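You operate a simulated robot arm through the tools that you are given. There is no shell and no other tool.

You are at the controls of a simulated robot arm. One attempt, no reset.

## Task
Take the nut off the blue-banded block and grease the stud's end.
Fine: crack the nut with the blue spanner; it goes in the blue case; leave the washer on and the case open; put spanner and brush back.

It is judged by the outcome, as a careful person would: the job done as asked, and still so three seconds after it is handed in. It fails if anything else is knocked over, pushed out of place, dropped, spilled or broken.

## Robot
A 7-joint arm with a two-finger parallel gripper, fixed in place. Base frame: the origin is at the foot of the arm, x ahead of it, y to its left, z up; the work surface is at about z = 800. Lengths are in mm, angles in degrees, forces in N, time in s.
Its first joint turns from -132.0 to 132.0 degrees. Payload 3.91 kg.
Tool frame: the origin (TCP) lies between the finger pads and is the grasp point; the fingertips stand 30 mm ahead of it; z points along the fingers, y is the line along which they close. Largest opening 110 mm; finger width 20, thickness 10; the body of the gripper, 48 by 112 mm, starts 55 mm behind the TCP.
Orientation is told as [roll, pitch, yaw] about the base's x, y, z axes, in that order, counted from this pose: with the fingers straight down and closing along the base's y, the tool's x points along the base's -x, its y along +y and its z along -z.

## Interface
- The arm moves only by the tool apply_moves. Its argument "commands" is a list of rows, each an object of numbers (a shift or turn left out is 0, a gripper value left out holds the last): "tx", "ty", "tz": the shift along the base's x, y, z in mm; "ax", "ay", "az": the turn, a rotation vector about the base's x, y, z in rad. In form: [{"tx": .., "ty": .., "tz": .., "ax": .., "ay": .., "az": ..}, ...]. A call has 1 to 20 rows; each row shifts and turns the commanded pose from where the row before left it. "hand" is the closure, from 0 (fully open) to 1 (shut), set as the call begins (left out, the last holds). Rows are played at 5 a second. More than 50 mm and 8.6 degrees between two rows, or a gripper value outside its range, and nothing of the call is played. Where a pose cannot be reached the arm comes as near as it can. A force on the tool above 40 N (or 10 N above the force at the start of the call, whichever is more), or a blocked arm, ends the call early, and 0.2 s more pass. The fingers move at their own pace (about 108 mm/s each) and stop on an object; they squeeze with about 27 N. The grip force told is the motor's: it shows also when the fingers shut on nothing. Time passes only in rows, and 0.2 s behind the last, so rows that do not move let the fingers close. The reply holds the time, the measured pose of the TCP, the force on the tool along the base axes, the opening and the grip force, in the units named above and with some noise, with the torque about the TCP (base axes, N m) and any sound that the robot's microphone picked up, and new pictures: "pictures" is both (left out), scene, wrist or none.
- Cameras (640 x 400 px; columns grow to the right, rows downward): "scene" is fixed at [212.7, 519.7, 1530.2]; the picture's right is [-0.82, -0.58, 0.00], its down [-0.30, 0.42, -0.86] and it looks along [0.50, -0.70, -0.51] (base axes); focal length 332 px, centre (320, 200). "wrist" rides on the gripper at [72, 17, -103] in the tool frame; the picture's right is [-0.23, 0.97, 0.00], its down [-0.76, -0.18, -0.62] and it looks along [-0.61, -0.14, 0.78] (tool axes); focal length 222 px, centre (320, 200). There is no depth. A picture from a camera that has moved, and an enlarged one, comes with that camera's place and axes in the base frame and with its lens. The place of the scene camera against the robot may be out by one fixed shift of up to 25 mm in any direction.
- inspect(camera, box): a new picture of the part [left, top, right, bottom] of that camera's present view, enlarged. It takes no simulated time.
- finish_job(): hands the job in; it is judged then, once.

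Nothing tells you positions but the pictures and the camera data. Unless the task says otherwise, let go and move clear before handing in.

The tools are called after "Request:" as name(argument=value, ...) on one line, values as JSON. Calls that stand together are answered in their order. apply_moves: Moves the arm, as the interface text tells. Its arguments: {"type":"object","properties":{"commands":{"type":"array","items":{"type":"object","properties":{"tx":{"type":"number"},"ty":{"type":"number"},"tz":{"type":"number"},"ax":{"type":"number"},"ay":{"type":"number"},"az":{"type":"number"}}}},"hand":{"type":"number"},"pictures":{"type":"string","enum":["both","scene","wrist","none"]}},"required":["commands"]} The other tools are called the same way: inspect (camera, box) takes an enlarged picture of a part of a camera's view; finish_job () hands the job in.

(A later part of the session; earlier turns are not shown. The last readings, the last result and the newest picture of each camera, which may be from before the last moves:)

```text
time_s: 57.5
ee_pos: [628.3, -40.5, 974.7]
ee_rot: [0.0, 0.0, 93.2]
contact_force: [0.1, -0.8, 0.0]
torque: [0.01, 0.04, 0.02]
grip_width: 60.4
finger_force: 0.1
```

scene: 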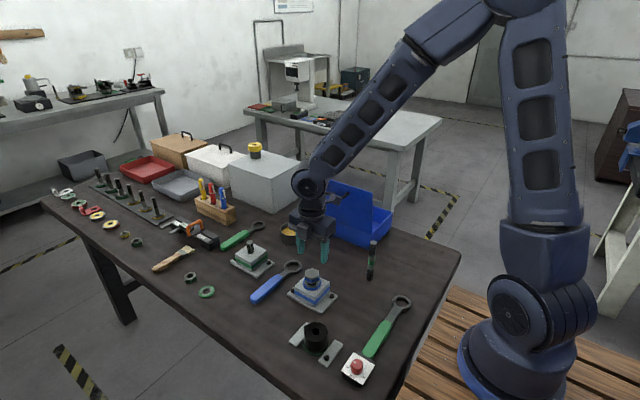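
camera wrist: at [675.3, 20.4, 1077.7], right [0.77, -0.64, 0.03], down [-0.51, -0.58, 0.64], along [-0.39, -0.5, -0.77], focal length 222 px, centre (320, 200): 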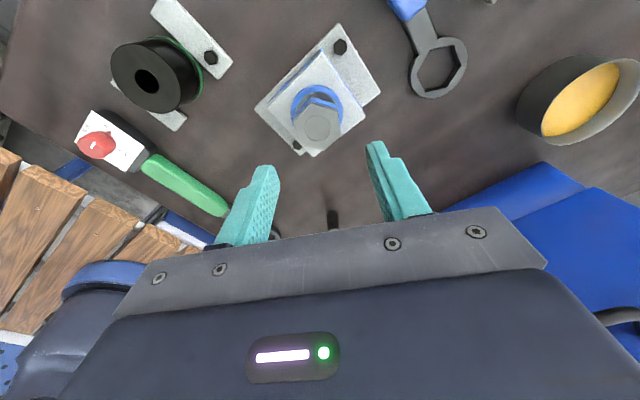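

Level and unwinding well. Continuing to about -56.5°.

Request:
apply_moves(commands=[{"az": -0.1452}, {"az": -0.1452}, {"az": -0.1452}, {"az": -0.1452}, {"az": -0.1452}, {"az": -0.1452}, {"az": -0.1452}, {"az": -0.1452}, {"az": -0.1452}, {"az": -0.1452}, {"az": -0.1452}, {"az": -0.1452}, {"az": -0.1452}, {"az": -0.1452}, {"az": -0.1452}, {"az": -0.1452}, {"az": -0.1452}, {"az": -0.1452}, {}])

Request:
inspect(camera="wrist", box=[230, 90, 410, 230])

Request:
inspect(camera="scene", box=[300, 262, 326, 288])

```text
time_s: 61.5
ee_pos: [627.6, -40.9, 973.5]
ee_rot: [0.0, -0.1, -56.4]
contact_force: [-0.6, 0.0, -0.7]
torque: [-0.02, -0.03, 0.01]
grip_width: 60.3
finger_force: 0.1
camera wrist: at [602.9, 29.3, 1079.2], right [0.94, 0.35, 0.0], down [0.27, -0.73, 0.62], along [0.22, -0.58, -0.78], focal length 222 px, centre (320, 200)
```

scene: 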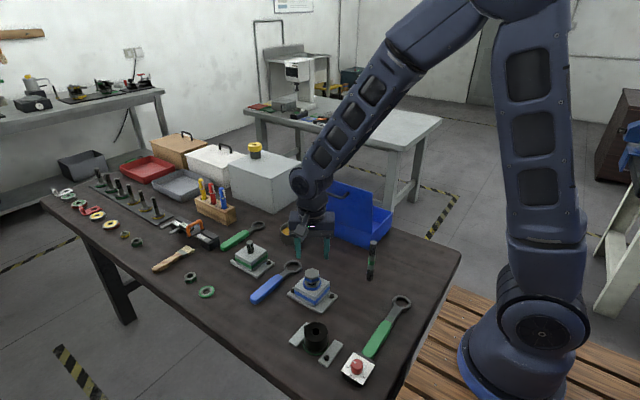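
wrist: 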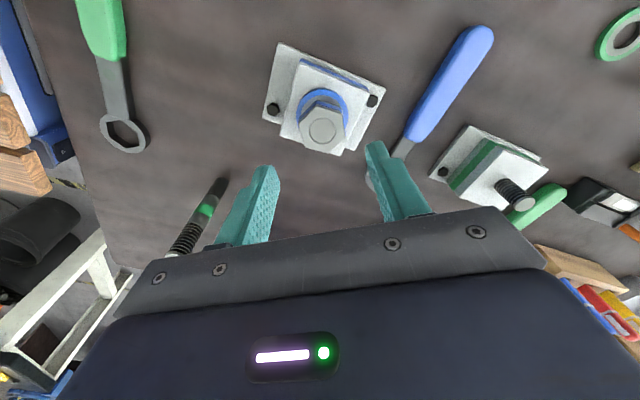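

```text
2.86 times, centred on (320, 160) of wrist
camera zoom: at [602.9, 29.3, 1079.2], right [0.94, 0.35, 0.0], down [0.27, -0.73, 0.62], along [0.22, -0.58, -0.78], focal length 635 px, centre (320, 314)
```

zoom: 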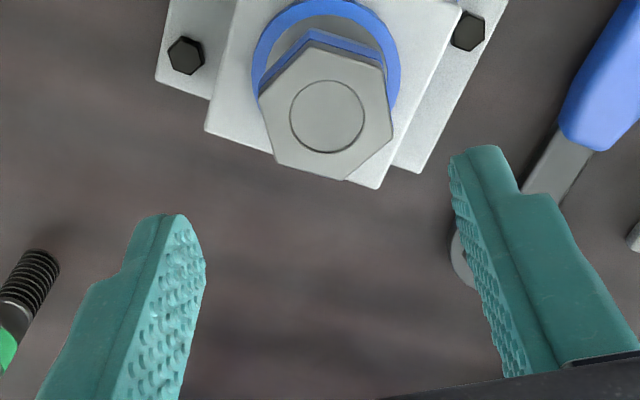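

```text
15.38 times, centred on (313, 275) of scene
camera zoom: at [212.7, 519.7, 1530.2], right [-0.82, -0.58, 0.0], down [-0.3, 0.42, -0.86], along [0.5, -0.7, -0.51], focal length 5106 px, centre (428, -954)
```

zoom: 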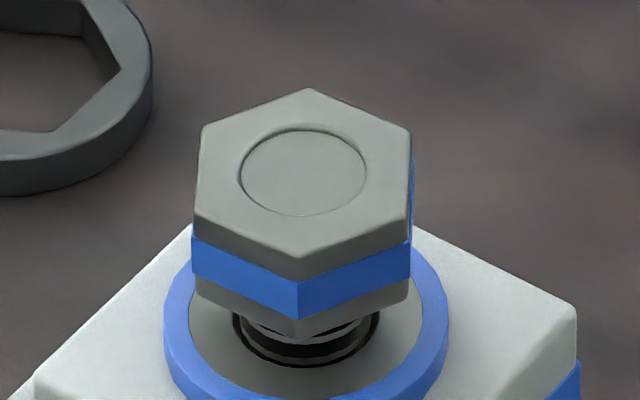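

The nut top is flush with the stud tip and its axis is about (+1.5, +1.3) from my TCP. I'll correct that, set yaw to -60°, and descend to regrip.

Request:
apply_moves(commands=[{"tx": 1.5, "ty": 1.3, "az": -0.0628}, {"tz": -20}, {"tz": -20}, {"tz": -15}, {"tz": -10}, {"tz": -4.5}, {}])

Request:
inspect(camera="wrist", box=[230, 90, 410, 230])

Request:
inspect(camera="scene", box=[298, 256, 330, 288])

```text
time_s: 63.1
ee_pos: [629.1, -41.1, 905.0]
ee_rot: [0.1, 0.1, -59.8]
contact_force: [-0.7, 0.0, 0.2]
torque: [-0.01, 0.01, 0.01]
grip_width: 60.3
finger_force: 0.0
camera wrist: at [608.8, 32.1, 1009.6], right [0.96, 0.29, 0.0], down [0.23, -0.75, 0.62], along [0.18, -0.6, -0.78], focal length 222 px, centre (320, 200)
```

scene: 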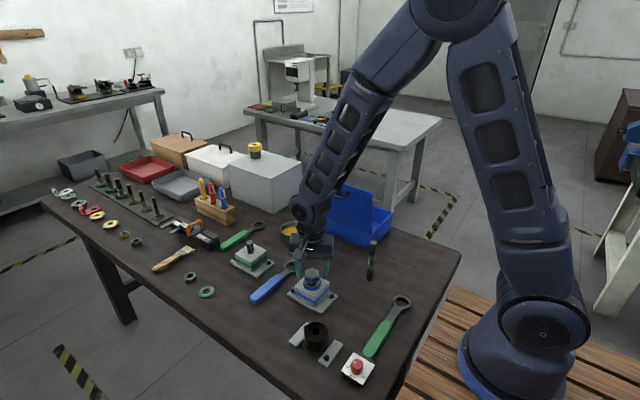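
wrist: 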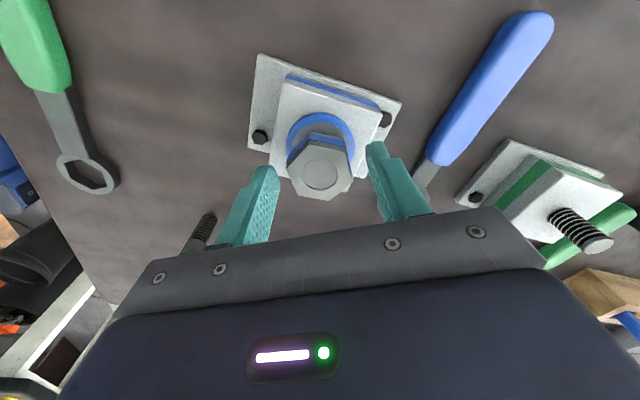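

```text
2.86 times, centred on (320, 160) of wrist
camera zoom: at [608.8, 32.1, 1009.6], right [0.96, 0.29, 0.0], down [0.23, -0.75, 0.62], along [0.18, -0.6, -0.78], focal length 635 px, centre (320, 314)
```

zoom: 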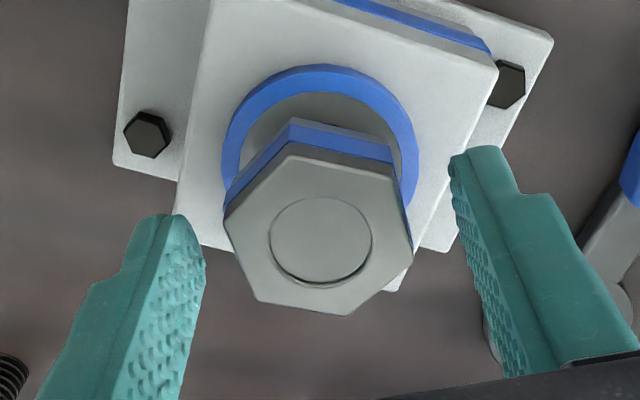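

```text
12.50 times, centred on (314, 272) of scene
camera zoom: at [212.7, 519.7, 1530.2], right [-0.82, -0.58, 0.0], down [-0.3, 0.42, -0.86], along [0.5, -0.7, -0.51], focal length 4148 px, centre (395, -700)
```

zoom: 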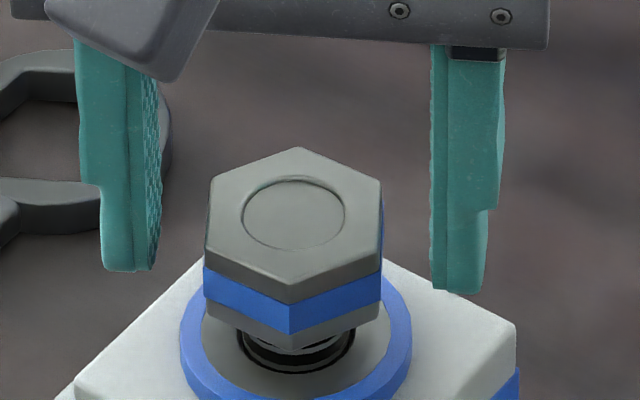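

Well centred. I'll close on the flats and check the side load before turning.

Request:
apply_moves(commands=[{}, {}, {}], hand=1, pictures="none")

Request:
apply_moves(commands=[{"az": 0.1309, "tz": 0.3}, {"az": 0.1309, "tz": 0.3}, {"az": 0.1309, "tz": 0.3}, {"az": 0.1309, "tz": 0.3}, {}], pictures="none")

```text
time_s: 63.9
ee_pos: [629.6, -39.8, 906.0]
ee_rot: [-0.1, 0.0, -59.9]
contact_force: [0.6, 3.2, -1.6]
torque: [0.12, -0.05, 0.03]
grip_width: 37.7
finger_force: 27.2
```

```text
time_s: 65.1
ee_pos: [629.2, -41.5, 907.7]
ee_rot: [0.0, -0.1, -29.8]
contact_force: [2.2, 4.5, 2.1]
torque: [0.21, -0.03, 0.0]
grip_width: 37.7
finger_force: 27.2
```

Forces are low. I'll turn in longer runs now.

Request:
apply_moves(commands=[{"az": 0.1309, "tz": 0.31, "ty": 0.2}, {"az": 0.1309, "tz": 0.31}, {"az": 0.1309, "tz": 0.31}, {"az": 0.1309, "tz": 0.31}, {"az": 0.1309, "tz": 0.31}, {"az": 0.1309, "tz": 0.31}, {"az": 0.1309, "tz": 0.31}, {"az": 0.1309, "tz": 0.31}, {}], pictures="none")

```text
time_s: 67.1
ee_pos: [629.5, -39.0, 907.9]
ee_rot: [0.0, -0.1, 30.1]
contact_force: [0.8, -3.7, 17.5]
torque: [-0.14, 0.03, -0.04]
grip_width: 37.8
finger_force: 27.4
```

The nut is pushing up, so I'll relieve it and use a slightly larger rise.

Request:
apply_moves(commands=[{"tz": 0.7}, {"az": 0.1309, "tz": 0.34}, {"az": 0.1309, "tz": 0.34}, {"az": 0.1309, "tz": 0.34}, {"az": 0.1309, "tz": 0.34}, {"az": 0.1309, "tz": 0.34}, {"az": 0.1309, "tz": 0.34}, {"az": 0.1309, "tz": 0.34}, {"az": 0.1309, "tz": 0.34}, {}], pictures="scene")

Request:
inspect(camera="scene", box=[298, 256, 330, 288])

```text
time_s: 69.3
ee_pos: [630.0, -40.5, 913.2]
ee_rot: [-0.1, -0.1, 90.1]
contact_force: [6.3, -11.5, 2.0]
torque: [-0.58, -0.14, 0.0]
grip_width: 37.7
finger_force: 26.7
```

scene: 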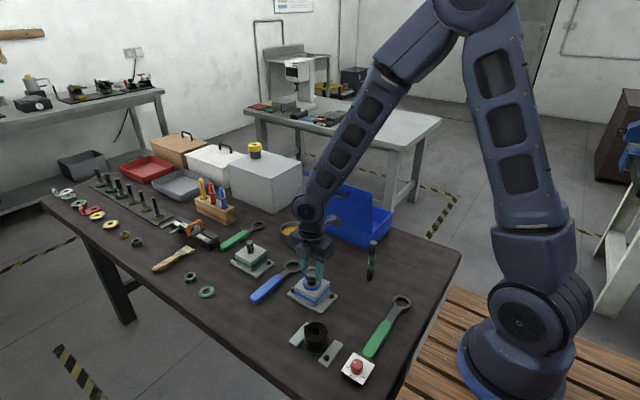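

```text
12.50 times, centred on (314, 272) of scene
camera zoom: at [212.7, 519.7, 1530.2], right [-0.82, -0.58, 0.0], down [-0.3, 0.42, -0.86], along [0.5, -0.7, -0.51], focal length 4148 px, centre (395, -700)
```

zoom: 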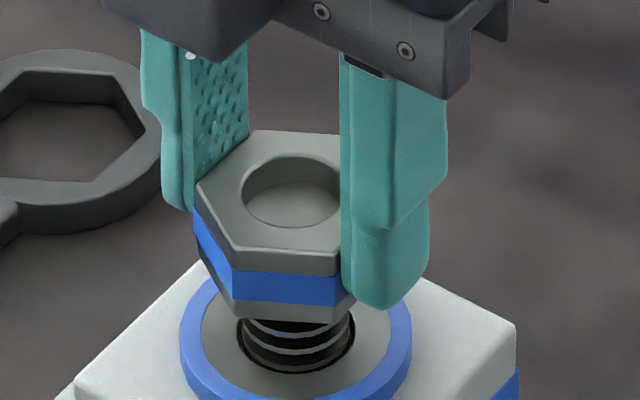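

The nut has climbed clearly above the stud tip. Continuing another 60°.

Request:
apply_moves(commands=[{"tx": 0.2, "ty": -0.4}, {"az": 0.1309, "tz": 0.33}, {"az": 0.1309, "tz": 0.33}, {"az": 0.1309, "tz": 0.33}, {"az": 0.1309, "tz": 0.33}, {"az": 0.1309, "tz": 0.33}, {"az": 0.1309, "tz": 0.33}, {"az": 0.1309, "tz": 0.33}, {"az": 0.1309, "tz": 0.33}, {}], pictures="none")

```text
time_s: 71.5
ee_pos: [629.7, -38.9, 914.7]
ee_rot: [0.0, -0.1, 150.2]
contact_force: [-0.4, 3.3, -0.5]
torque: [0.16, 0.04, 0.02]
grip_width: 37.6
finger_force: 27.1
```

Request:
apply_moves(commands=[{"ty": 0.1, "tz": 0.1}, {"az": 0.1309, "tz": 0.32}, {"az": 0.1309, "tz": 0.32}, {"az": 0.1309, "tz": 0.32}, {"az": 0.1309, "tz": 0.32}, {"az": 0.1309, "tz": 0.32}, {"az": 0.1309, "tz": 0.32}, {"az": 0.1309, "tz": 0.32}, {"az": 0.1309, "tz": 0.32}, {}], pictures="scene")

Request:
inspect(camera="scene", box=[298, 256, 330, 288])

```text
time_s: 73.7
ee_pos: [630.2, -40.1, 917.6]
ee_rot: [0.0, 0.0, -149.8]
contact_force: [-3.4, 8.5, 9.4]
torque: [0.21, 0.26, 0.01]
grip_width: 37.7
finger_force: 26.8
```

scene: 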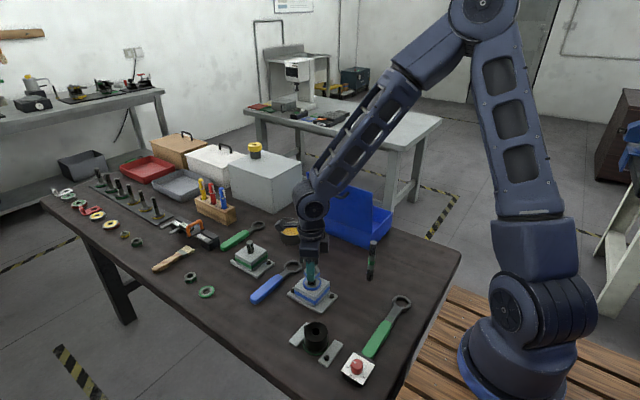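

```text
12.50 times, centred on (314, 272) of scene
camera zoom: at [212.7, 519.7, 1530.2], right [-0.82, -0.58, 0.0], down [-0.3, 0.42, -0.86], along [0.5, -0.7, -0.51], focal length 4148 px, centre (395, -700)
```

zoom: 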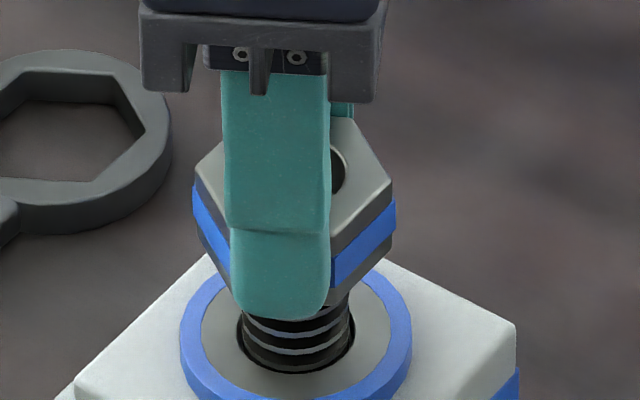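

Only about 4–5 mm of thread remains. I'll open and unwind 240° in place around the nut, then regrip at yaw -30°.

Request:
apply_moves(commands=[{}, {}, {"az": -0.1496}, {"az": -0.1496}, {"az": -0.1496}, {"az": -0.1496}, {"az": -0.1496}, {"az": -0.1496}, {"az": -0.1496}, {"az": -0.1496}, {"az": -0.1496}, {"az": -0.1496}, {"az": -0.1496}, {"az": -0.1496}, {"az": -0.1496}, {"az": -0.1496}, {"az": -0.1496}, {"az": -0.1496}], hand=0.45, pictures="none")

Request:
apply_moves(commands=[{"az": -0.1496}, {"az": -0.1496}, {"az": -0.1496}, {"az": -0.1496}, {"az": -0.1496}, {"az": -0.1496}, {"az": -0.1496}, {"az": -0.1496}, {"az": -0.1496}, {"az": -0.1496}, {"az": -0.1496}, {"az": -0.1496}, {}, {}])

Request:
inspect(camera="wrist", box=[230, 90, 410, 230])

Request:
inspect(camera="scene", box=[298, 256, 330, 288])

```text
time_s: 77.5
ee_pos: [629.3, -40.4, 916.4]
ee_rot: [-0.1, -0.1, 72.8]
contact_force: [-0.8, 0.1, -1.0]
torque: [0.03, 0.0, -0.02]
grip_width: 60.4
finger_force: 0.0
```

```text
time_s: 80.5
ee_pos: [630.5, -39.5, 917.0]
ee_rot: [-0.1, -0.1, -29.9]
contact_force: [0.2, 1.2, -0.4]
torque: [-0.02, 0.0, 0.01]
grip_width: 60.5
finger_force: 0.1
camera wrist: at [576.2, 11.7, 1021.1], right [0.68, 0.73, 0.0], down [0.57, -0.53, 0.62], along [0.46, -0.43, -0.78], focal length 222 px, centre (320, 200)
```

scene: 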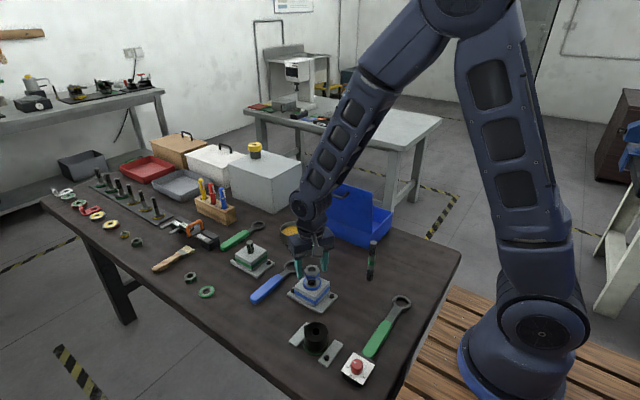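
wrist: 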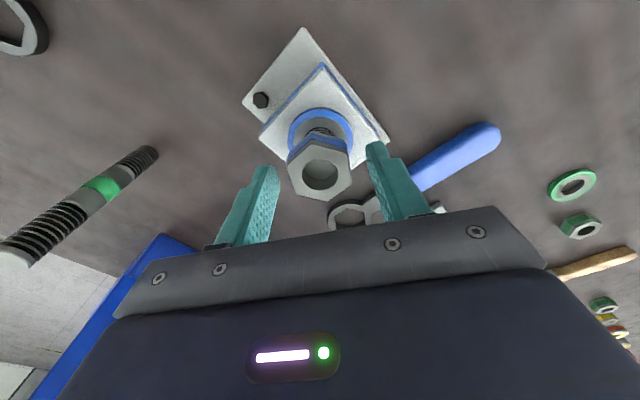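

```text
2.86 times, centred on (320, 160) of wrist
camera zoom: at [576.2, 11.7, 1021.1], right [0.68, 0.73, 0.0], down [0.57, -0.53, 0.62], along [0.46, -0.43, -0.78], focal length 635 px, centre (320, 314)
```

zoom: 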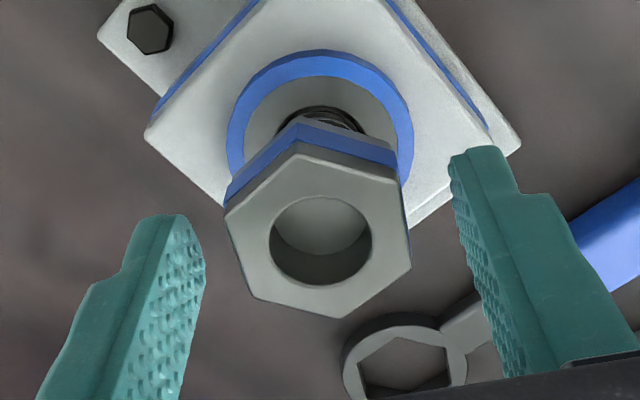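

```text
12.50 times, centred on (314, 272) of scene
camera zoom: at [212.7, 519.7, 1530.2], right [-0.82, -0.58, 0.0], down [-0.3, 0.42, -0.86], along [0.5, -0.7, -0.51], focal length 4148 px, centre (395, -700)
```

zoom: 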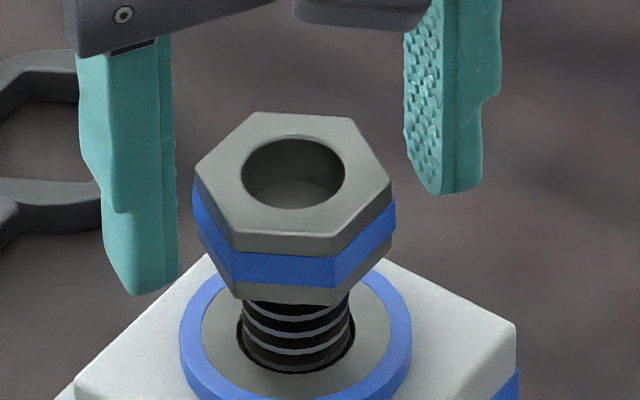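

Aligned nicely. Closing and turning the next 60°.

Request:
apply_moves(commands=[{}, {}, {"az": 0.1309, "tz": 0.3}, {"az": 0.1309, "tz": 0.3}, {"az": 0.1309, "tz": 0.3}, {"az": 0.1309, "tz": 0.3}, {"az": 0.1309, "tz": 0.3}, {"az": 0.1309, "tz": 0.3}, {"az": 0.1309, "tz": 0.3}, {"az": 0.1309, "tz": 0.3}, {}], hand=1, pictures="none")

```text
time_s: 82.9
ee_pos: [631.2, -39.9, 918.8]
ee_rot: [0.0, 0.0, 30.2]
contact_force: [-2.5, -2.1, 4.3]
torque: [-0.13, 0.16, 0.0]
grip_width: 37.2
finger_force: 27.1
```

Request:
apply_moves(commands=[{"tz": 0.2}, {"az": 0.1309, "tz": 0.31}, {"az": 0.1309, "tz": 0.31}, {"az": 0.1309, "tz": 0.31}, {"az": 0.1309, "tz": 0.31}, {"az": 0.1309, "tz": 0.31}, {"az": 0.1309, "tz": 0.31}, {"az": 0.1309, "tz": 0.31}, {"az": 0.1309, "tz": 0.31}, {}], pictures="none")

Request:
inspect(camera="scene", box=[298, 256, 330, 288])

```text
time_s: 85.1
ee_pos: [629.5, -39.7, 922.4]
ee_rot: [-0.2, 0.0, 90.2]
contact_force: [-2.9, 3.6, 3.2]
torque: [0.25, 0.01, 0.01]
grip_width: 37.5
finger_force: 26.7
```

```text
12.50 times, centred on (314, 272) of scene
camera zoom: at [212.7, 519.7, 1530.2], right [-0.82, -0.58, 0.0], down [-0.3, 0.42, -0.86], along [0.5, -0.7, -0.51], focal length 4148 px, centre (395, -700)
```

zoom: 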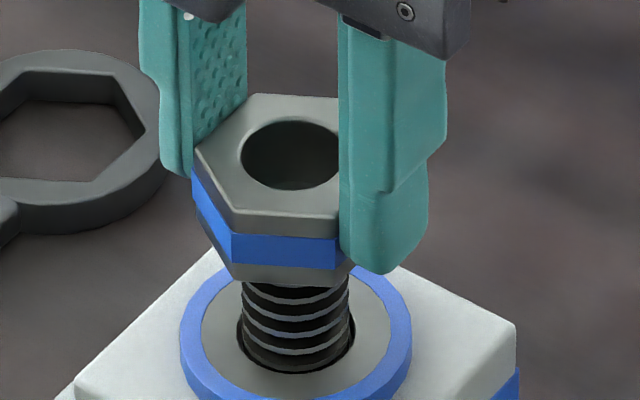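

Nearly off. Another 60°.

Request:
apply_moves(commands=[{"tz": 0.1, "ty": 0.1}, {"az": 0.1309, "tz": 0.31}, {"az": 0.1309, "tz": 0.31}, {"az": 0.1309, "tz": 0.31}, {"az": 0.1309, "tz": 0.31}, {"az": 0.1309, "tz": 0.31}, {"az": 0.1309, "tz": 0.31}, {"az": 0.1309, "tz": 0.31}, {"az": 0.1309, "tz": 0.31}, {}], pictures="none")

Request:
inspect(camera="scene", box=[298, 256, 330, 288])

Request:
inspect(camera="wrist", box=[230, 90, 410, 230])

```text
time_s: 87.3
ee_pos: [630.5, -40.0, 924.4]
ee_rot: [-0.1, 0.0, 150.2]
contact_force: [-1.7, -1.0, 16.8]
torque: [-0.09, 0.02, 0.0]
grip_width: 37.3
finger_force: 27.4
```

```text
12.50 times, centred on (314, 272) of scene
camera zoom: at [212.7, 519.7, 1530.2], right [-0.82, -0.58, 0.0], down [-0.3, 0.42, -0.86], along [0.5, -0.7, -0.51], focal length 4148 px, centre (395, -700)
```

zoom: 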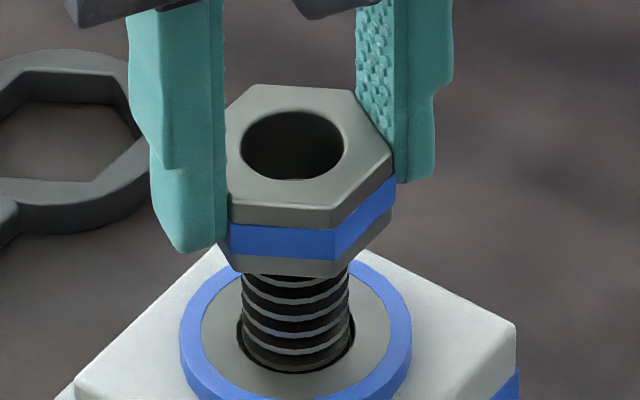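

```text
2.86 times, centred on (320, 160) of wrist
camera zoom: at [684.9, -89.9, 1028.9], right [-0.68, -0.73, 0.0], down [-0.57, 0.53, 0.62], along [-0.46, 0.43, -0.78], focal length 635 px, centre (320, 314)
```

zoom: 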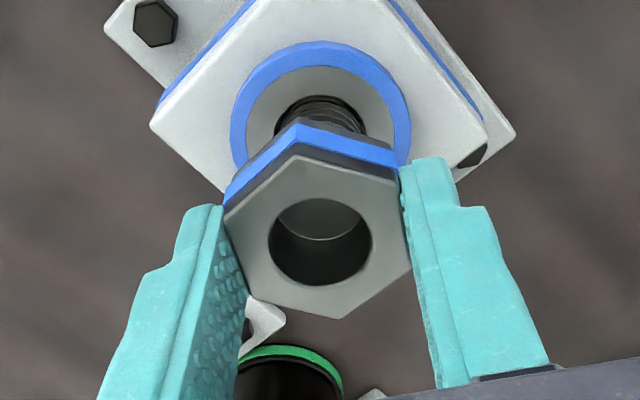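

Still slightly engaged. I'll relieve and turn another 60°.

Request:
apply_moves(commands=[{"tz": 0.7}, {"az": 0.1309, "tz": 0.33}, {"az": 0.1309, "tz": 0.33}, {"az": 0.1309, "tz": 0.33}, {"az": 0.1309, "tz": 0.33}, {}], pictures="none")

Request:
apply_moves(commands=[{"az": 0.1309, "tz": 0.33}, {"az": 0.1309, "tz": 0.33}, {"az": 0.1309, "tz": 0.33}, {"az": 0.1309, "tz": 0.33}, {}], pictures="none")

Request:
inspect(camera="scene", box=[298, 256, 330, 288])

```text
time_s: 88.7
ee_pos: [630.1, -40.9, 926.1]
ee_rot: [-0.1, 0.0, -179.8]
contact_force: [0.2, -1.0, -1.8]
torque: [-0.01, -0.01, -0.01]
grip_width: 37.4
finger_force: 26.8
```

```text
time_s: 89.9
ee_pos: [630.3, -40.0, 927.1]
ee_rot: [0.0, 0.1, -149.8]
contact_force: [-0.6, -0.4, -1.0]
torque: [-0.03, 0.01, 0.01]
grip_width: 37.6
finger_force: 26.8
```

```text
12.50 times, centred on (314, 272) of scene
camera zoom: at [212.7, 519.7, 1530.2], right [-0.82, -0.58, 0.0], down [-0.3, 0.42, -0.86], along [0.5, -0.7, -0.51], focal length 4148 px, centre (395, -700)
```

zoom: 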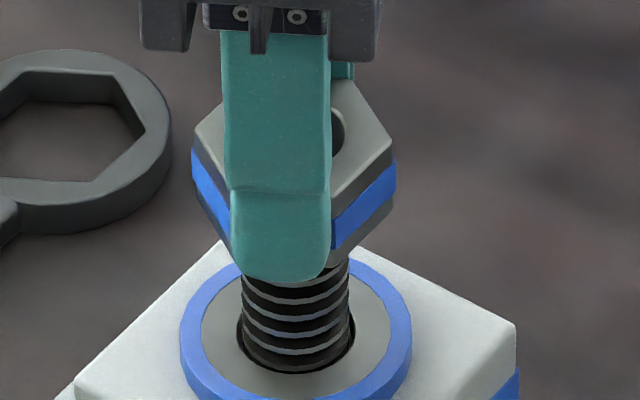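

Forces dropped to just the nut's weight, so it is off the thread. I'll lift it gently and confirm.

Request:
apply_moves(commands=[{"tz": 3}, {"tz": 10}, {"tz": 20}, {"tz": 30}, {}])

Request:
inspect(camera="scene", box=[290, 235, 340, 290])

Request:
inspect(camera="wrist", box=[230, 40, 410, 230])

```text
time_s: 91.1
ee_pos: [631.5, -41.6, 990.5]
ee_rot: [-0.1, -0.2, -149.9]
contact_force: [0.8, -0.4, -2.1]
torque: [-0.01, -0.01, 0.03]
grip_width: 37.1
finger_force: 26.7
camera wrist: at [702.1, -17.7, 1094.3], right [0.29, -0.96, 0.0], down [-0.75, -0.23, 0.62], along [-0.6, -0.18, -0.78], focal length 222 px, centre (320, 200)
```

scene: 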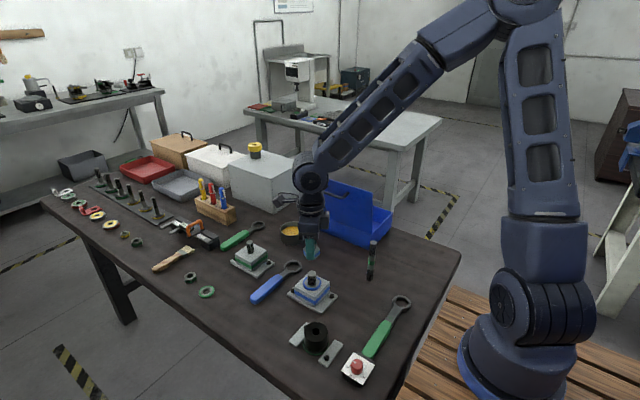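
wrist: 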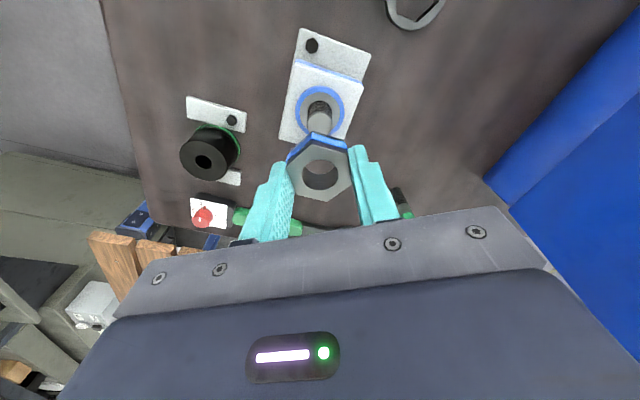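

```text
7.27 times, centred on (315, 262) of scene
camera zoom: at [212.7, 519.7, 1530.2], right [-0.82, -0.58, 0.0], down [-0.3, 0.42, -0.86], along [0.5, -0.7, -0.51], focal length 2414 px, centre (356, -254)
```

zoom: 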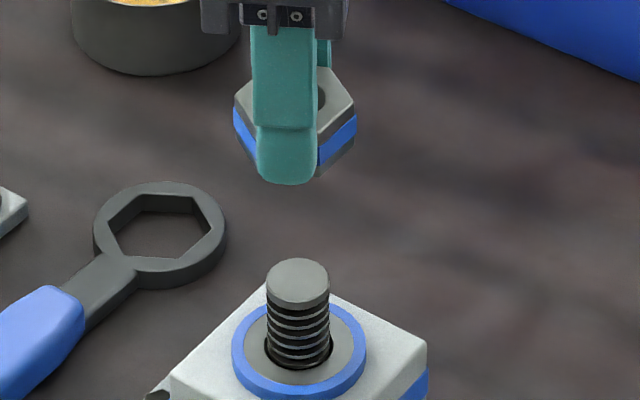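

```text
2.11 times, centred on (320, 135) of wrist
camera zoom: at [702.1, -17.7, 1094.3], right [0.29, -0.96, 0.0], down [-0.75, -0.23, 0.62], along [-0.6, -0.18, -0.78], focal length 468 px, centre (320, 337)
```

zoom: 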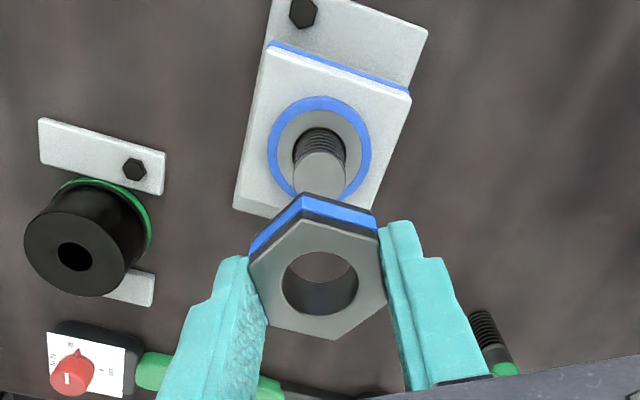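

The nut is off, and the washer stayed on. I'll raise it high and unwind to yaw +90°, so the camera sits on the side away from the case lid.

Request:
apply_moves(commands=[{"tz": 13.6, "az": -0.1496}, {"tz": 13.6, "az": -0.1496}, {"tz": 13.6, "az": -0.1496}, {"tz": 13.6, "az": -0.1496}, {"tz": 13.6, "az": -0.1496}, {"tz": 13.6, "az": -0.1496}, {"tz": 13.6, "az": -0.1496}, {"tz": 13.6, "az": -0.1496}, {"tz": 13.6, "az": -0.1496}, {"tz": 13.6, "az": -0.1496}, {"tz": 13.6, "az": -0.1496}, {"tz": 13.6, "az": -0.1496}, {"tz": 13.6, "az": -0.1496}, {"tz": 13.6, "az": -0.1496}, {}])

```text
time_s: 94.3
ee_pos: [630.1, -40.7, 1181.5]
ee_rot: [0.0, -0.1, 90.0]
contact_force: [0.6, 1.3, -1.8]
torque: [-0.01, 0.0, 0.0]
grip_width: 37.4
finger_force: 27.5
camera wrist: at [613.3, -112.0, 1285.2], right [-0.97, 0.23, 0.0], down [0.18, 0.76, 0.62], along [0.14, 0.61, -0.78], focal length 222 px, centre (320, 200)
```

scene: 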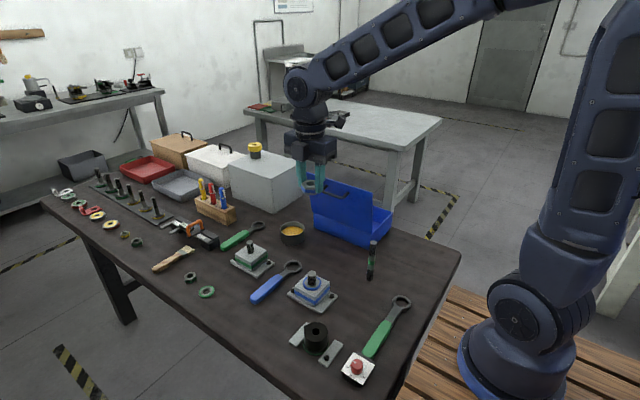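
wrist: 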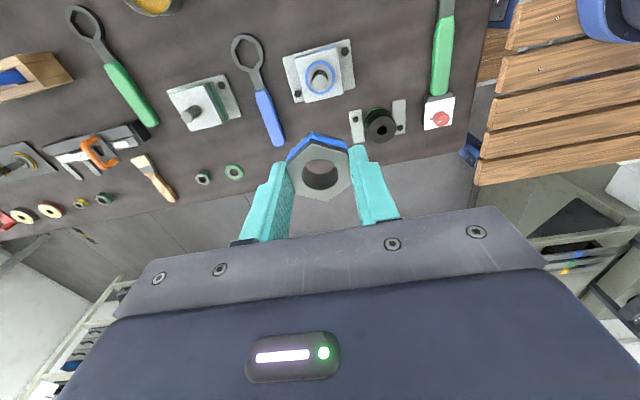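

Now I'll carry the nut over toward the case at height and look down inside.

Request:
apply_moves(commands=[{"tx": 15, "ty": -43.3}, {"tx": 15, "ty": -43.3}, {"tx": 15, "ty": -43.3}, {"tx": 15, "ty": -43.3}, {"tx": 15, "ty": -43.3}, {"tx": 15, "ty": -43.3}, {}, {}])

Request:
inspect(camera="wrist", box=[120, 0, 520, 200])

Request:
inspect(camera="scene", box=[290, 130, 410, 250])

```text
time_s: 96.1
ee_pos: [719.3, -301.3, 1180.4]
ee_rot: [0.0, 0.0, 90.1]
contact_force: [-0.3, -0.1, -1.9]
torque: [-0.03, -0.01, 0.01]
grip_width: 37.6
finger_force: 26.6
camera wrist: at [703.2, -372.2, 1284.7], right [-0.97, 0.22, 0.0], down [0.18, 0.76, 0.62], along [0.14, 0.61, -0.78], focal length 222 px, centre (320, 200)
```

scene: 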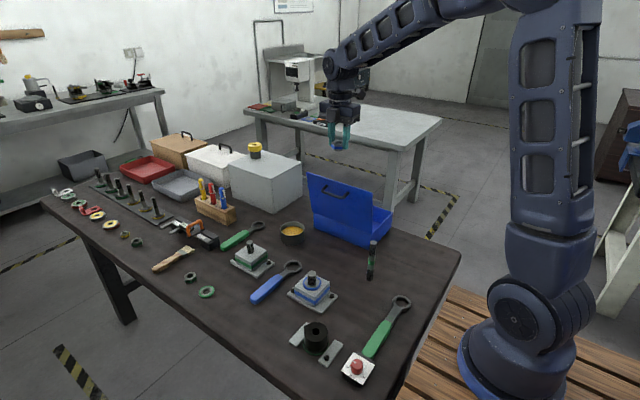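
wrist: 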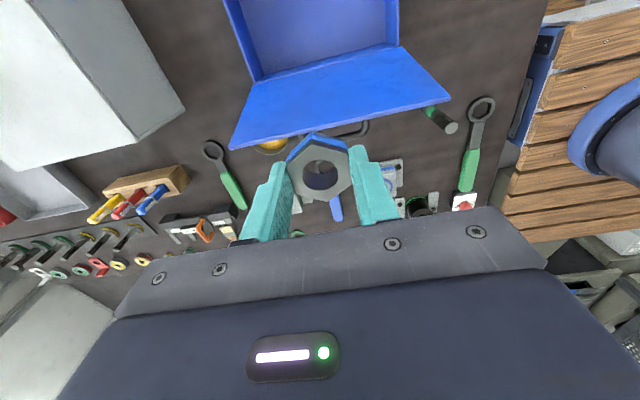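

```text
1.60 times, centred on (320, 100) of wrist
camera zoom: at [703.2, -372.2, 1284.7], right [-0.97, 0.22, 0.0], down [0.18, 0.76, 0.62], along [0.14, 0.61, -0.78], focal length 355 px, centre (320, 360)
```

zoom: 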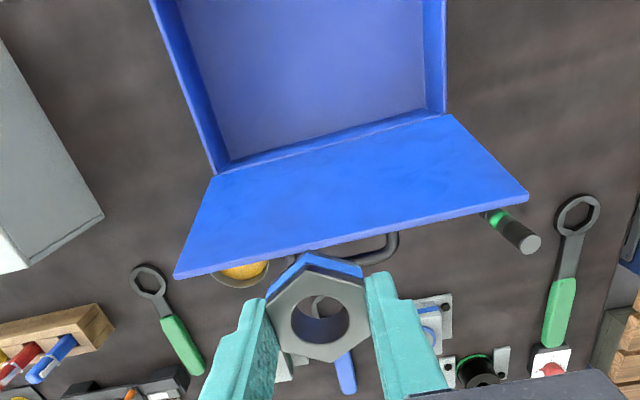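

```text
3.33 times, centred on (350, 190) of scene
camera zoom: at [212.7, 519.7, 1530.2], right [-0.82, -0.58, 0.0], down [-0.3, 0.42, -0.86], along [0.5, -0.7, -0.51], focal length 1106 px, centre (220, 233)
```

zoom: 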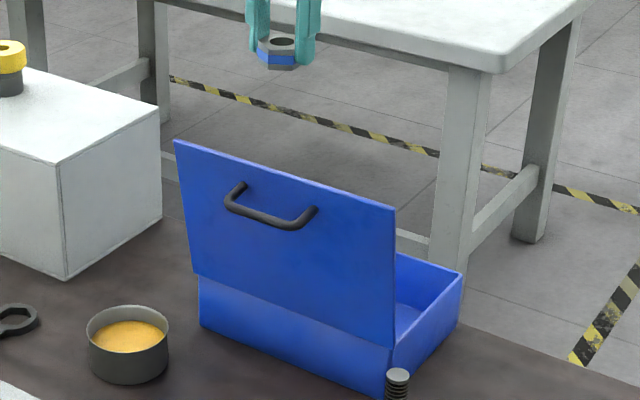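

I can see straight into the open case: interior roughly x 588–828, y -500 to -322, with the lid leaning back away from it. I'll check how far the nut hangs below the fingertips.

Request:
inspect(camera="scene", box=[322, 115, 358, 160])

Request:
inspect(camera="wrist", box=[210, 0, 410, 110])

```text
8.89 times, centred on (340, 138) of scene
camera zoom: at [212.7, 519.7, 1530.2], right [-0.82, -0.58, 0.0], down [-0.3, 0.42, -0.86], along [0.5, -0.7, -0.51], focal length 2950 px, centre (142, 756)
```

zoom: 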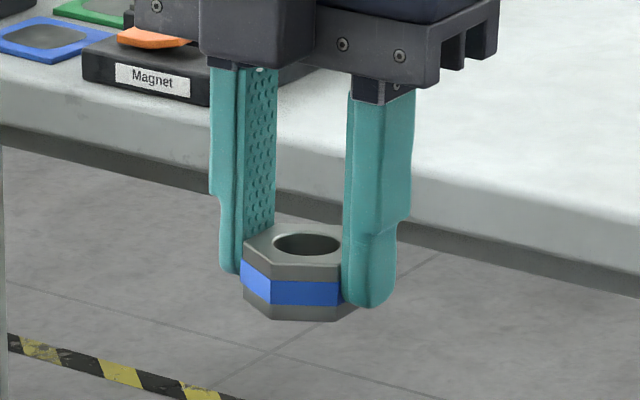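

```text
3.20 times, centred on (310, 55) of wrist
camera zoom: at [703.2, -372.2, 1284.7], right [-0.97, 0.22, 0.0], down [0.18, 0.76, 0.62], along [0.14, 0.61, -0.78], focal length 711 px, centre (352, 664)
```

zoom: 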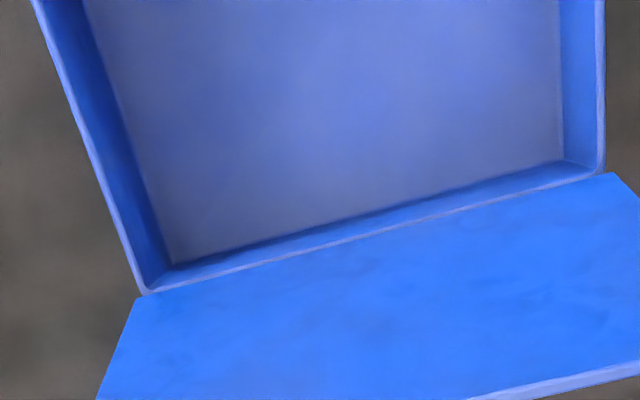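

The case is empty and the nut hangs about 3 mm below the fingertips. I'll move over (705, -405) and lower in stages.

Request:
apply_moves(commands=[{"tx": -5, "ty": -35}, {"tx": -5, "ty": -35}, {"tx": -4.5, "ty": -34}, {}, {"tz": -30}, {"tz": -40}, {"tz": -40}, {"tz": -30}, {}])

Request:
inspect(camera="scene", box=[290, 90, 420, 250])

```text
time_s: 98.1
ee_pos: [707.2, -404.4, 1042.1]
ee_rot: [0.0, -0.1, 90.1]
contact_force: [-0.5, -0.2, -1.2]
torque: [0.0, 0.0, -0.01]
grip_width: 37.5
finger_force: 27.2
camera wrist: at [689.9, -475.4, 1145.5], right [-0.97, 0.22, 0.0], down [0.18, 0.76, 0.62], along [0.14, 0.61, -0.78], focal length 222 px, centre (320, 200)
```

scene: 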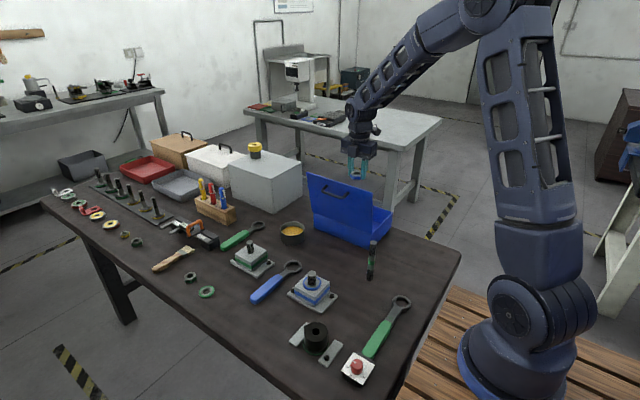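
wrist: 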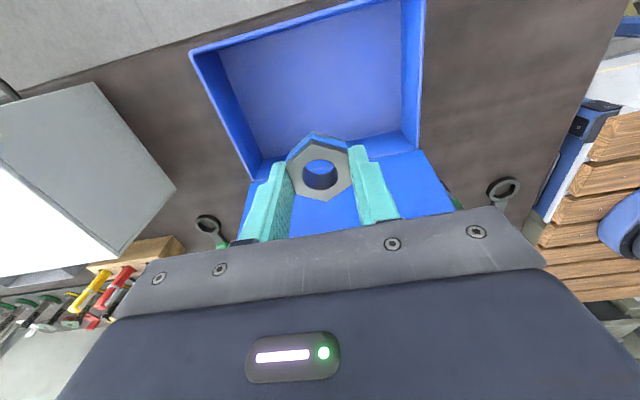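

```text
2.50 times, centred on (355, 170) of scene
camera zoom: at [212.7, 519.7, 1530.2], right [-0.82, -0.58, 0.0], down [-0.3, 0.42, -0.86], along [0.5, -0.7, -0.51], focal length 830 px, centre (232, 275)
```

zoom: 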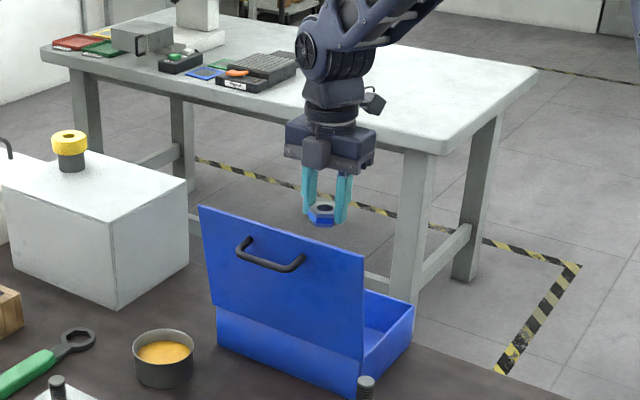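

Well centred over the interior. Lowering further, stopping just above the floor.

Request:
apply_moves(commands=[{"tz": -35}, {"tz": -40}, {"tz": -40}, {"tz": -35}, {"tz": -25}, {"tz": -15}, {}])

Request:
inspect(camera="scene", box=[290, 130, 420, 250])

```text
time_s: 99.7
ee_pos: [706.8, -403.3, 851.2]
ee_rot: [-0.1, 0.0, 90.1]
contact_force: [0.0, -0.2, -1.3]
torque: [-0.02, 0.0, -0.01]
grip_width: 37.5
finger_force: 27.1
camera wrist: at [689.9, -476.1, 955.7], right [-0.97, 0.22, 0.0], down [0.18, 0.76, 0.62], along [0.14, 0.61, -0.78], focal length 222 px, centre (320, 200)
```

scene: 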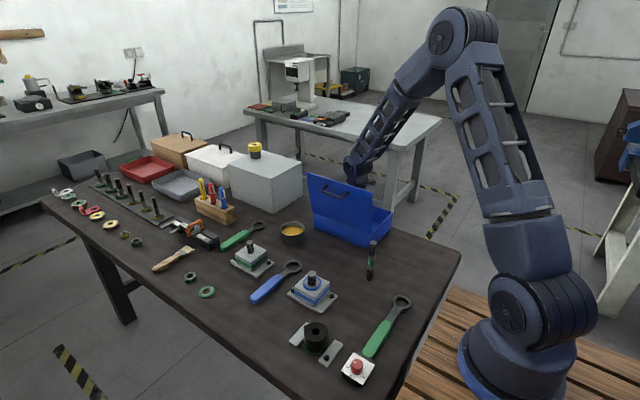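
wrist: 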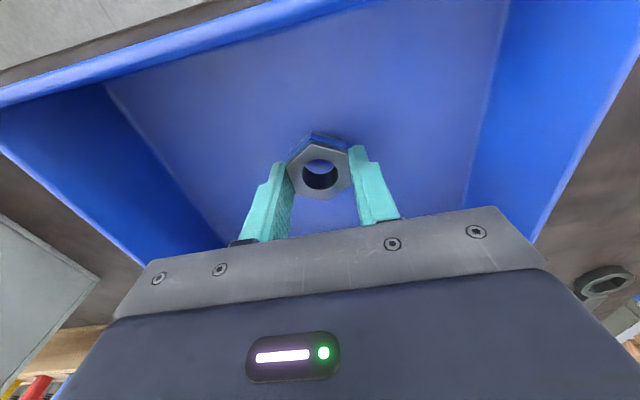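

```text
3.33 times, centred on (355, 190) of scene
camera zoom: at [212.7, 519.7, 1530.2], right [-0.82, -0.58, 0.0], down [-0.3, 0.42, -0.86], along [0.5, -0.7, -0.51], focal length 1106 px, centre (203, 233)
```

zoom: 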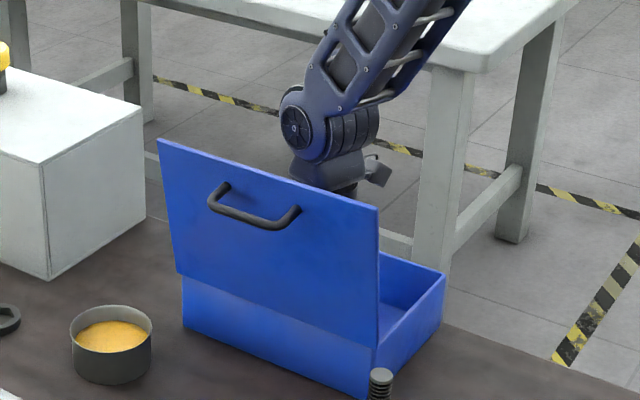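

Inside the case and clear of the walls. I'll ease down the last bit, feeling for the floor.

Request:
apply_moves(commands=[{"tz": -4}, {"tz": -4}, {"tz": -2}, {}], pictures="none")

Request:
apply_moves(commands=[{"tz": -0.8}, {"tz": -0.8}, {}], pictures="none")

Request:
apply_moves(commands=[{"tz": -0.8}, {"tz": -0.7}, {}], pictures="none")

```text
time_s: 100.7
ee_pos: [705.6, -404.3, 840.6]
ee_rot: [0.0, -0.1, 90.0]
contact_force: [-0.6, 0.6, -1.6]
torque: [0.0, 0.0, 0.01]
grip_width: 37.4
finger_force: 27.6
```

```text
time_s: 101.5
ee_pos: [705.3, -404.0, 839.9]
ee_rot: [-0.1, -0.1, 90.1]
contact_force: [-0.9, -0.4, 6.4]
torque: [-0.04, 0.15, 0.03]
grip_width: 37.4
finger_force: 26.5
```

```text
time_s: 102.3
ee_pos: [705.6, -403.3, 837.6]
ee_rot: [-0.1, 0.0, 90.0]
contact_force: [2.9, -5.0, 18.8]
torque: [-0.18, -0.07, -0.02]
grip_width: 37.7
finger_force: 27.3
```

Floor contact felt, so the nut is seated. I'll ease off slightly and release.

Request:
apply_moves(commands=[{"tz": 0.8}, {}], pictures="none")

Request:
apply_moves(commands=[{}, {}, {}, {"tz": 5}, {"tz": 15}, {"tz": 30}, {"tz": 40}, {"tz": 40}, {"tz": 40}, {"tz": 40}, {"tz": 40}, {"tz": 40}, {}], hand=0.4)

Request:
inspect(camera="wrist", box=[160, 0, 460, 210])

```text
time_s: 102.9
ee_pos: [704.7, -403.2, 838.3]
ee_rot: [-0.1, 0.0, 90.2]
contact_force: [2.4, -1.3, 7.1]
torque: [-0.17, -0.15, 0.05]
grip_width: 37.4
finger_force: 27.0
```

```text
time_s: 105.7
ee_pos: [706.2, -404.1, 1129.5]
ee_rot: [0.0, -0.1, 90.2]
contact_force: [0.5, 0.2, -0.5]
torque: [0.02, 0.02, -0.03]
grip_width: 66.0
finger_force: 0.1
camera wrist: at [689.7, -476.2, 1234.0], right [-0.97, 0.22, 0.0], down [0.18, 0.76, 0.62], along [0.14, 0.61, -0.78], focal length 222 px, centre (320, 200)
```

scene: 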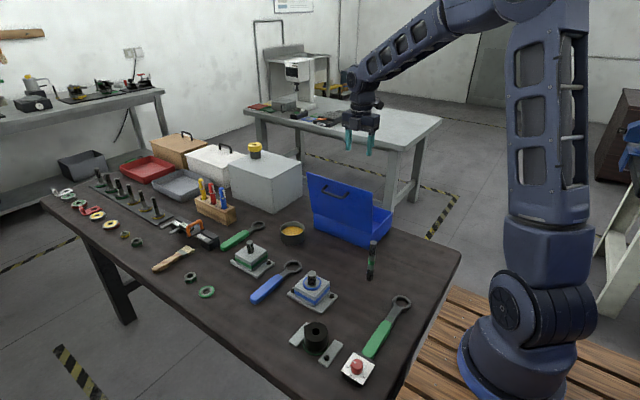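
wrist: 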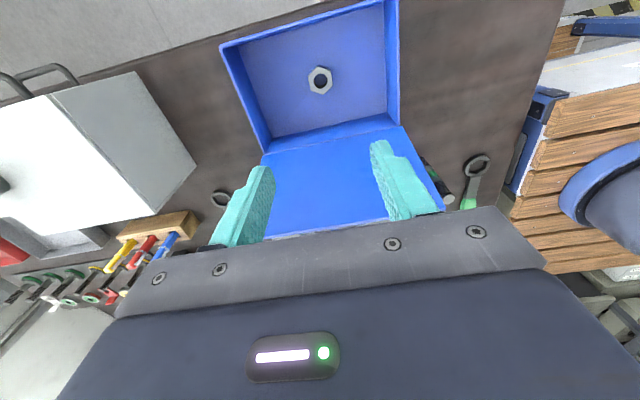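

```text
1.90 times, centred on (310, 105) of wrist
camera zoom: at [689.7, -476.2, 1234.0], right [-0.97, 0.22, 0.0], down [0.18, 0.76, 0.62], along [0.14, 0.61, -0.78], focal length 423 px, centre (339, 381)
```

zoom: 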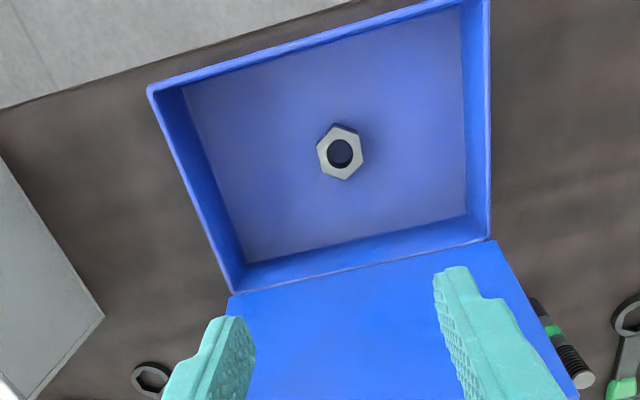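

The nut sits flat in the open case. Next the brush: I'll move over toward it at height while unwinding the wrist to yaw -90°.

Request:
apply_moves(commands=[{"tx": 10.6, "ty": 24.5, "tz": 1, "az": -0.1496}, {"tx": 10.6, "ty": 24.5, "tz": 1, "az": -0.1496}, {"tx": 10.6, "ty": 24.5, "tz": 1, "az": -0.1496}, {"tx": 10.6, "ty": 24.5, "tz": 1, "az": -0.1496}, {"tx": 10.6, "ty": 24.5, "tz": 1, "az": -0.1496}, {"tx": 10.6, "ty": 24.5, "tz": 1, "az": -0.1496}, {"tx": 10.6, "ty": 24.5, "tz": 1, "az": -0.1496}, {"tx": 10.6, "ty": 24.5, "tz": 1, "az": -0.1496}, {"tx": 10.6, "ty": 24.5, "tz": 1, "az": -0.1496}, {"tx": 10.6, "ty": 24.5, "tz": 1, "az": -0.1496}, {"tx": 10.6, "ty": 24.5, "tz": 1, "az": -0.1496}, {"tx": 10.6, "ty": 24.5, "tz": 1, "az": -0.1496}, {"tx": 10.6, "ty": 24.5, "tz": 1, "az": -0.1496}, {"tx": 10.6, "ty": 24.5, "tz": 1, "az": -0.1496}, {"tx": 10.6, "ty": 24.5, "tz": 1, "az": -0.1496}, {"tx": 10.6, "ty": 24.5, "tz": 1, "az": -0.1496}, {"tx": 10.6, "ty": 24.5, "tz": 1, "az": -0.1496}, {"tx": 10.6, "ty": 24.5, "tz": 1, "az": -0.1496}, {"tx": 10.6, "ty": 24.5, "tz": 1, "az": -0.1496}, {"tx": 10.6, "ty": 24.5, "tz": 1, "az": -0.1496}], pictures="scene")

Request:
apply_moves(commands=[{"tx": 10, "ty": 24, "az": -0.1496}, {}, {}])

Request:
inspect(camera="wrist", box=[380, 0, 480, 70])

```text
time_s: 109.9
ee_pos: [916.3, 86.3, 1148.6]
ee_rot: [-0.1, 0.0, -81.4]
contact_force: [-1.5, -0.9, 0.2]
torque: [0.0, -0.01, -0.02]
grip_width: 65.9
finger_force: 0.0
```

scene: 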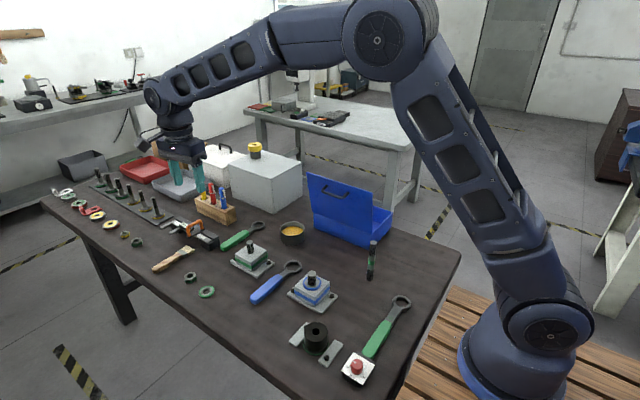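

```text
time_s: 110.7
ee_pos: [927.2, 111.2, 1149.0]
ee_rot: [0.0, 0.0, -89.9]
contact_force: [0.4, 0.2, 0.0]
torque: [0.01, -0.02, 0.01]
grip_width: 66.0
finger_force: 0.0
camera wrist: at [944.7, 184.6, 1252.2], right [0.97, -0.23, 0.0], down [-0.18, -0.76, 0.62], along [-0.14, -0.61, -0.78], focal length 222 px, centre (320, 200)
```

scene: 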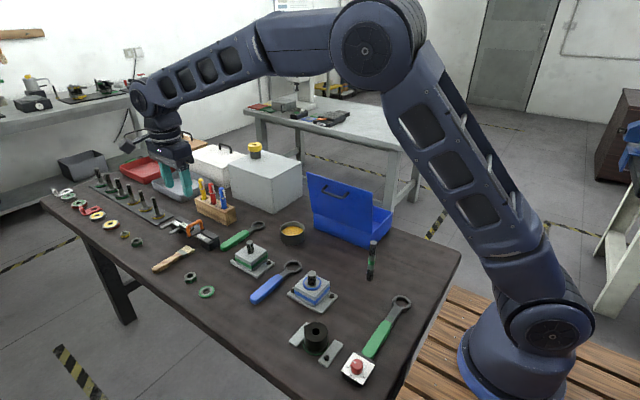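
wrist: 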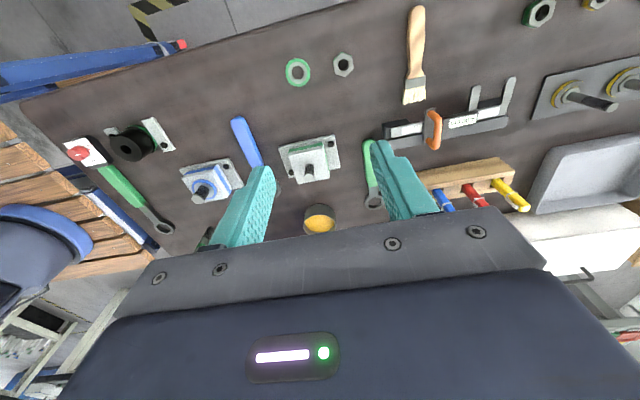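

```text
5.71 times, centred on (430, 35) of wrist
camera zoom: at [944.7, 184.6, 1252.2], right [0.97, -0.23, 0.0], down [-0.18, -0.76, 0.62], along [-0.14, -0.61, -0.78], focal length 1269 px, centre (-309, 1143)
```

zoom: 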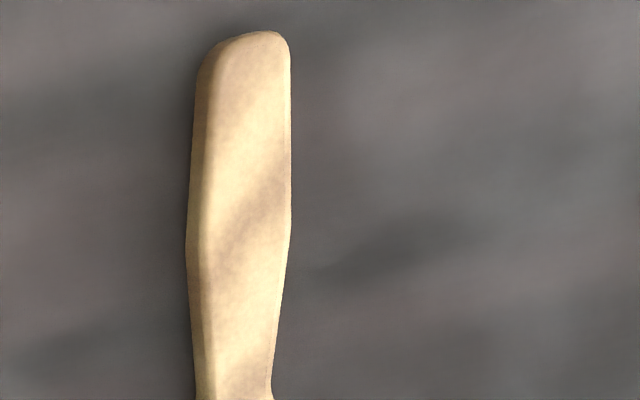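

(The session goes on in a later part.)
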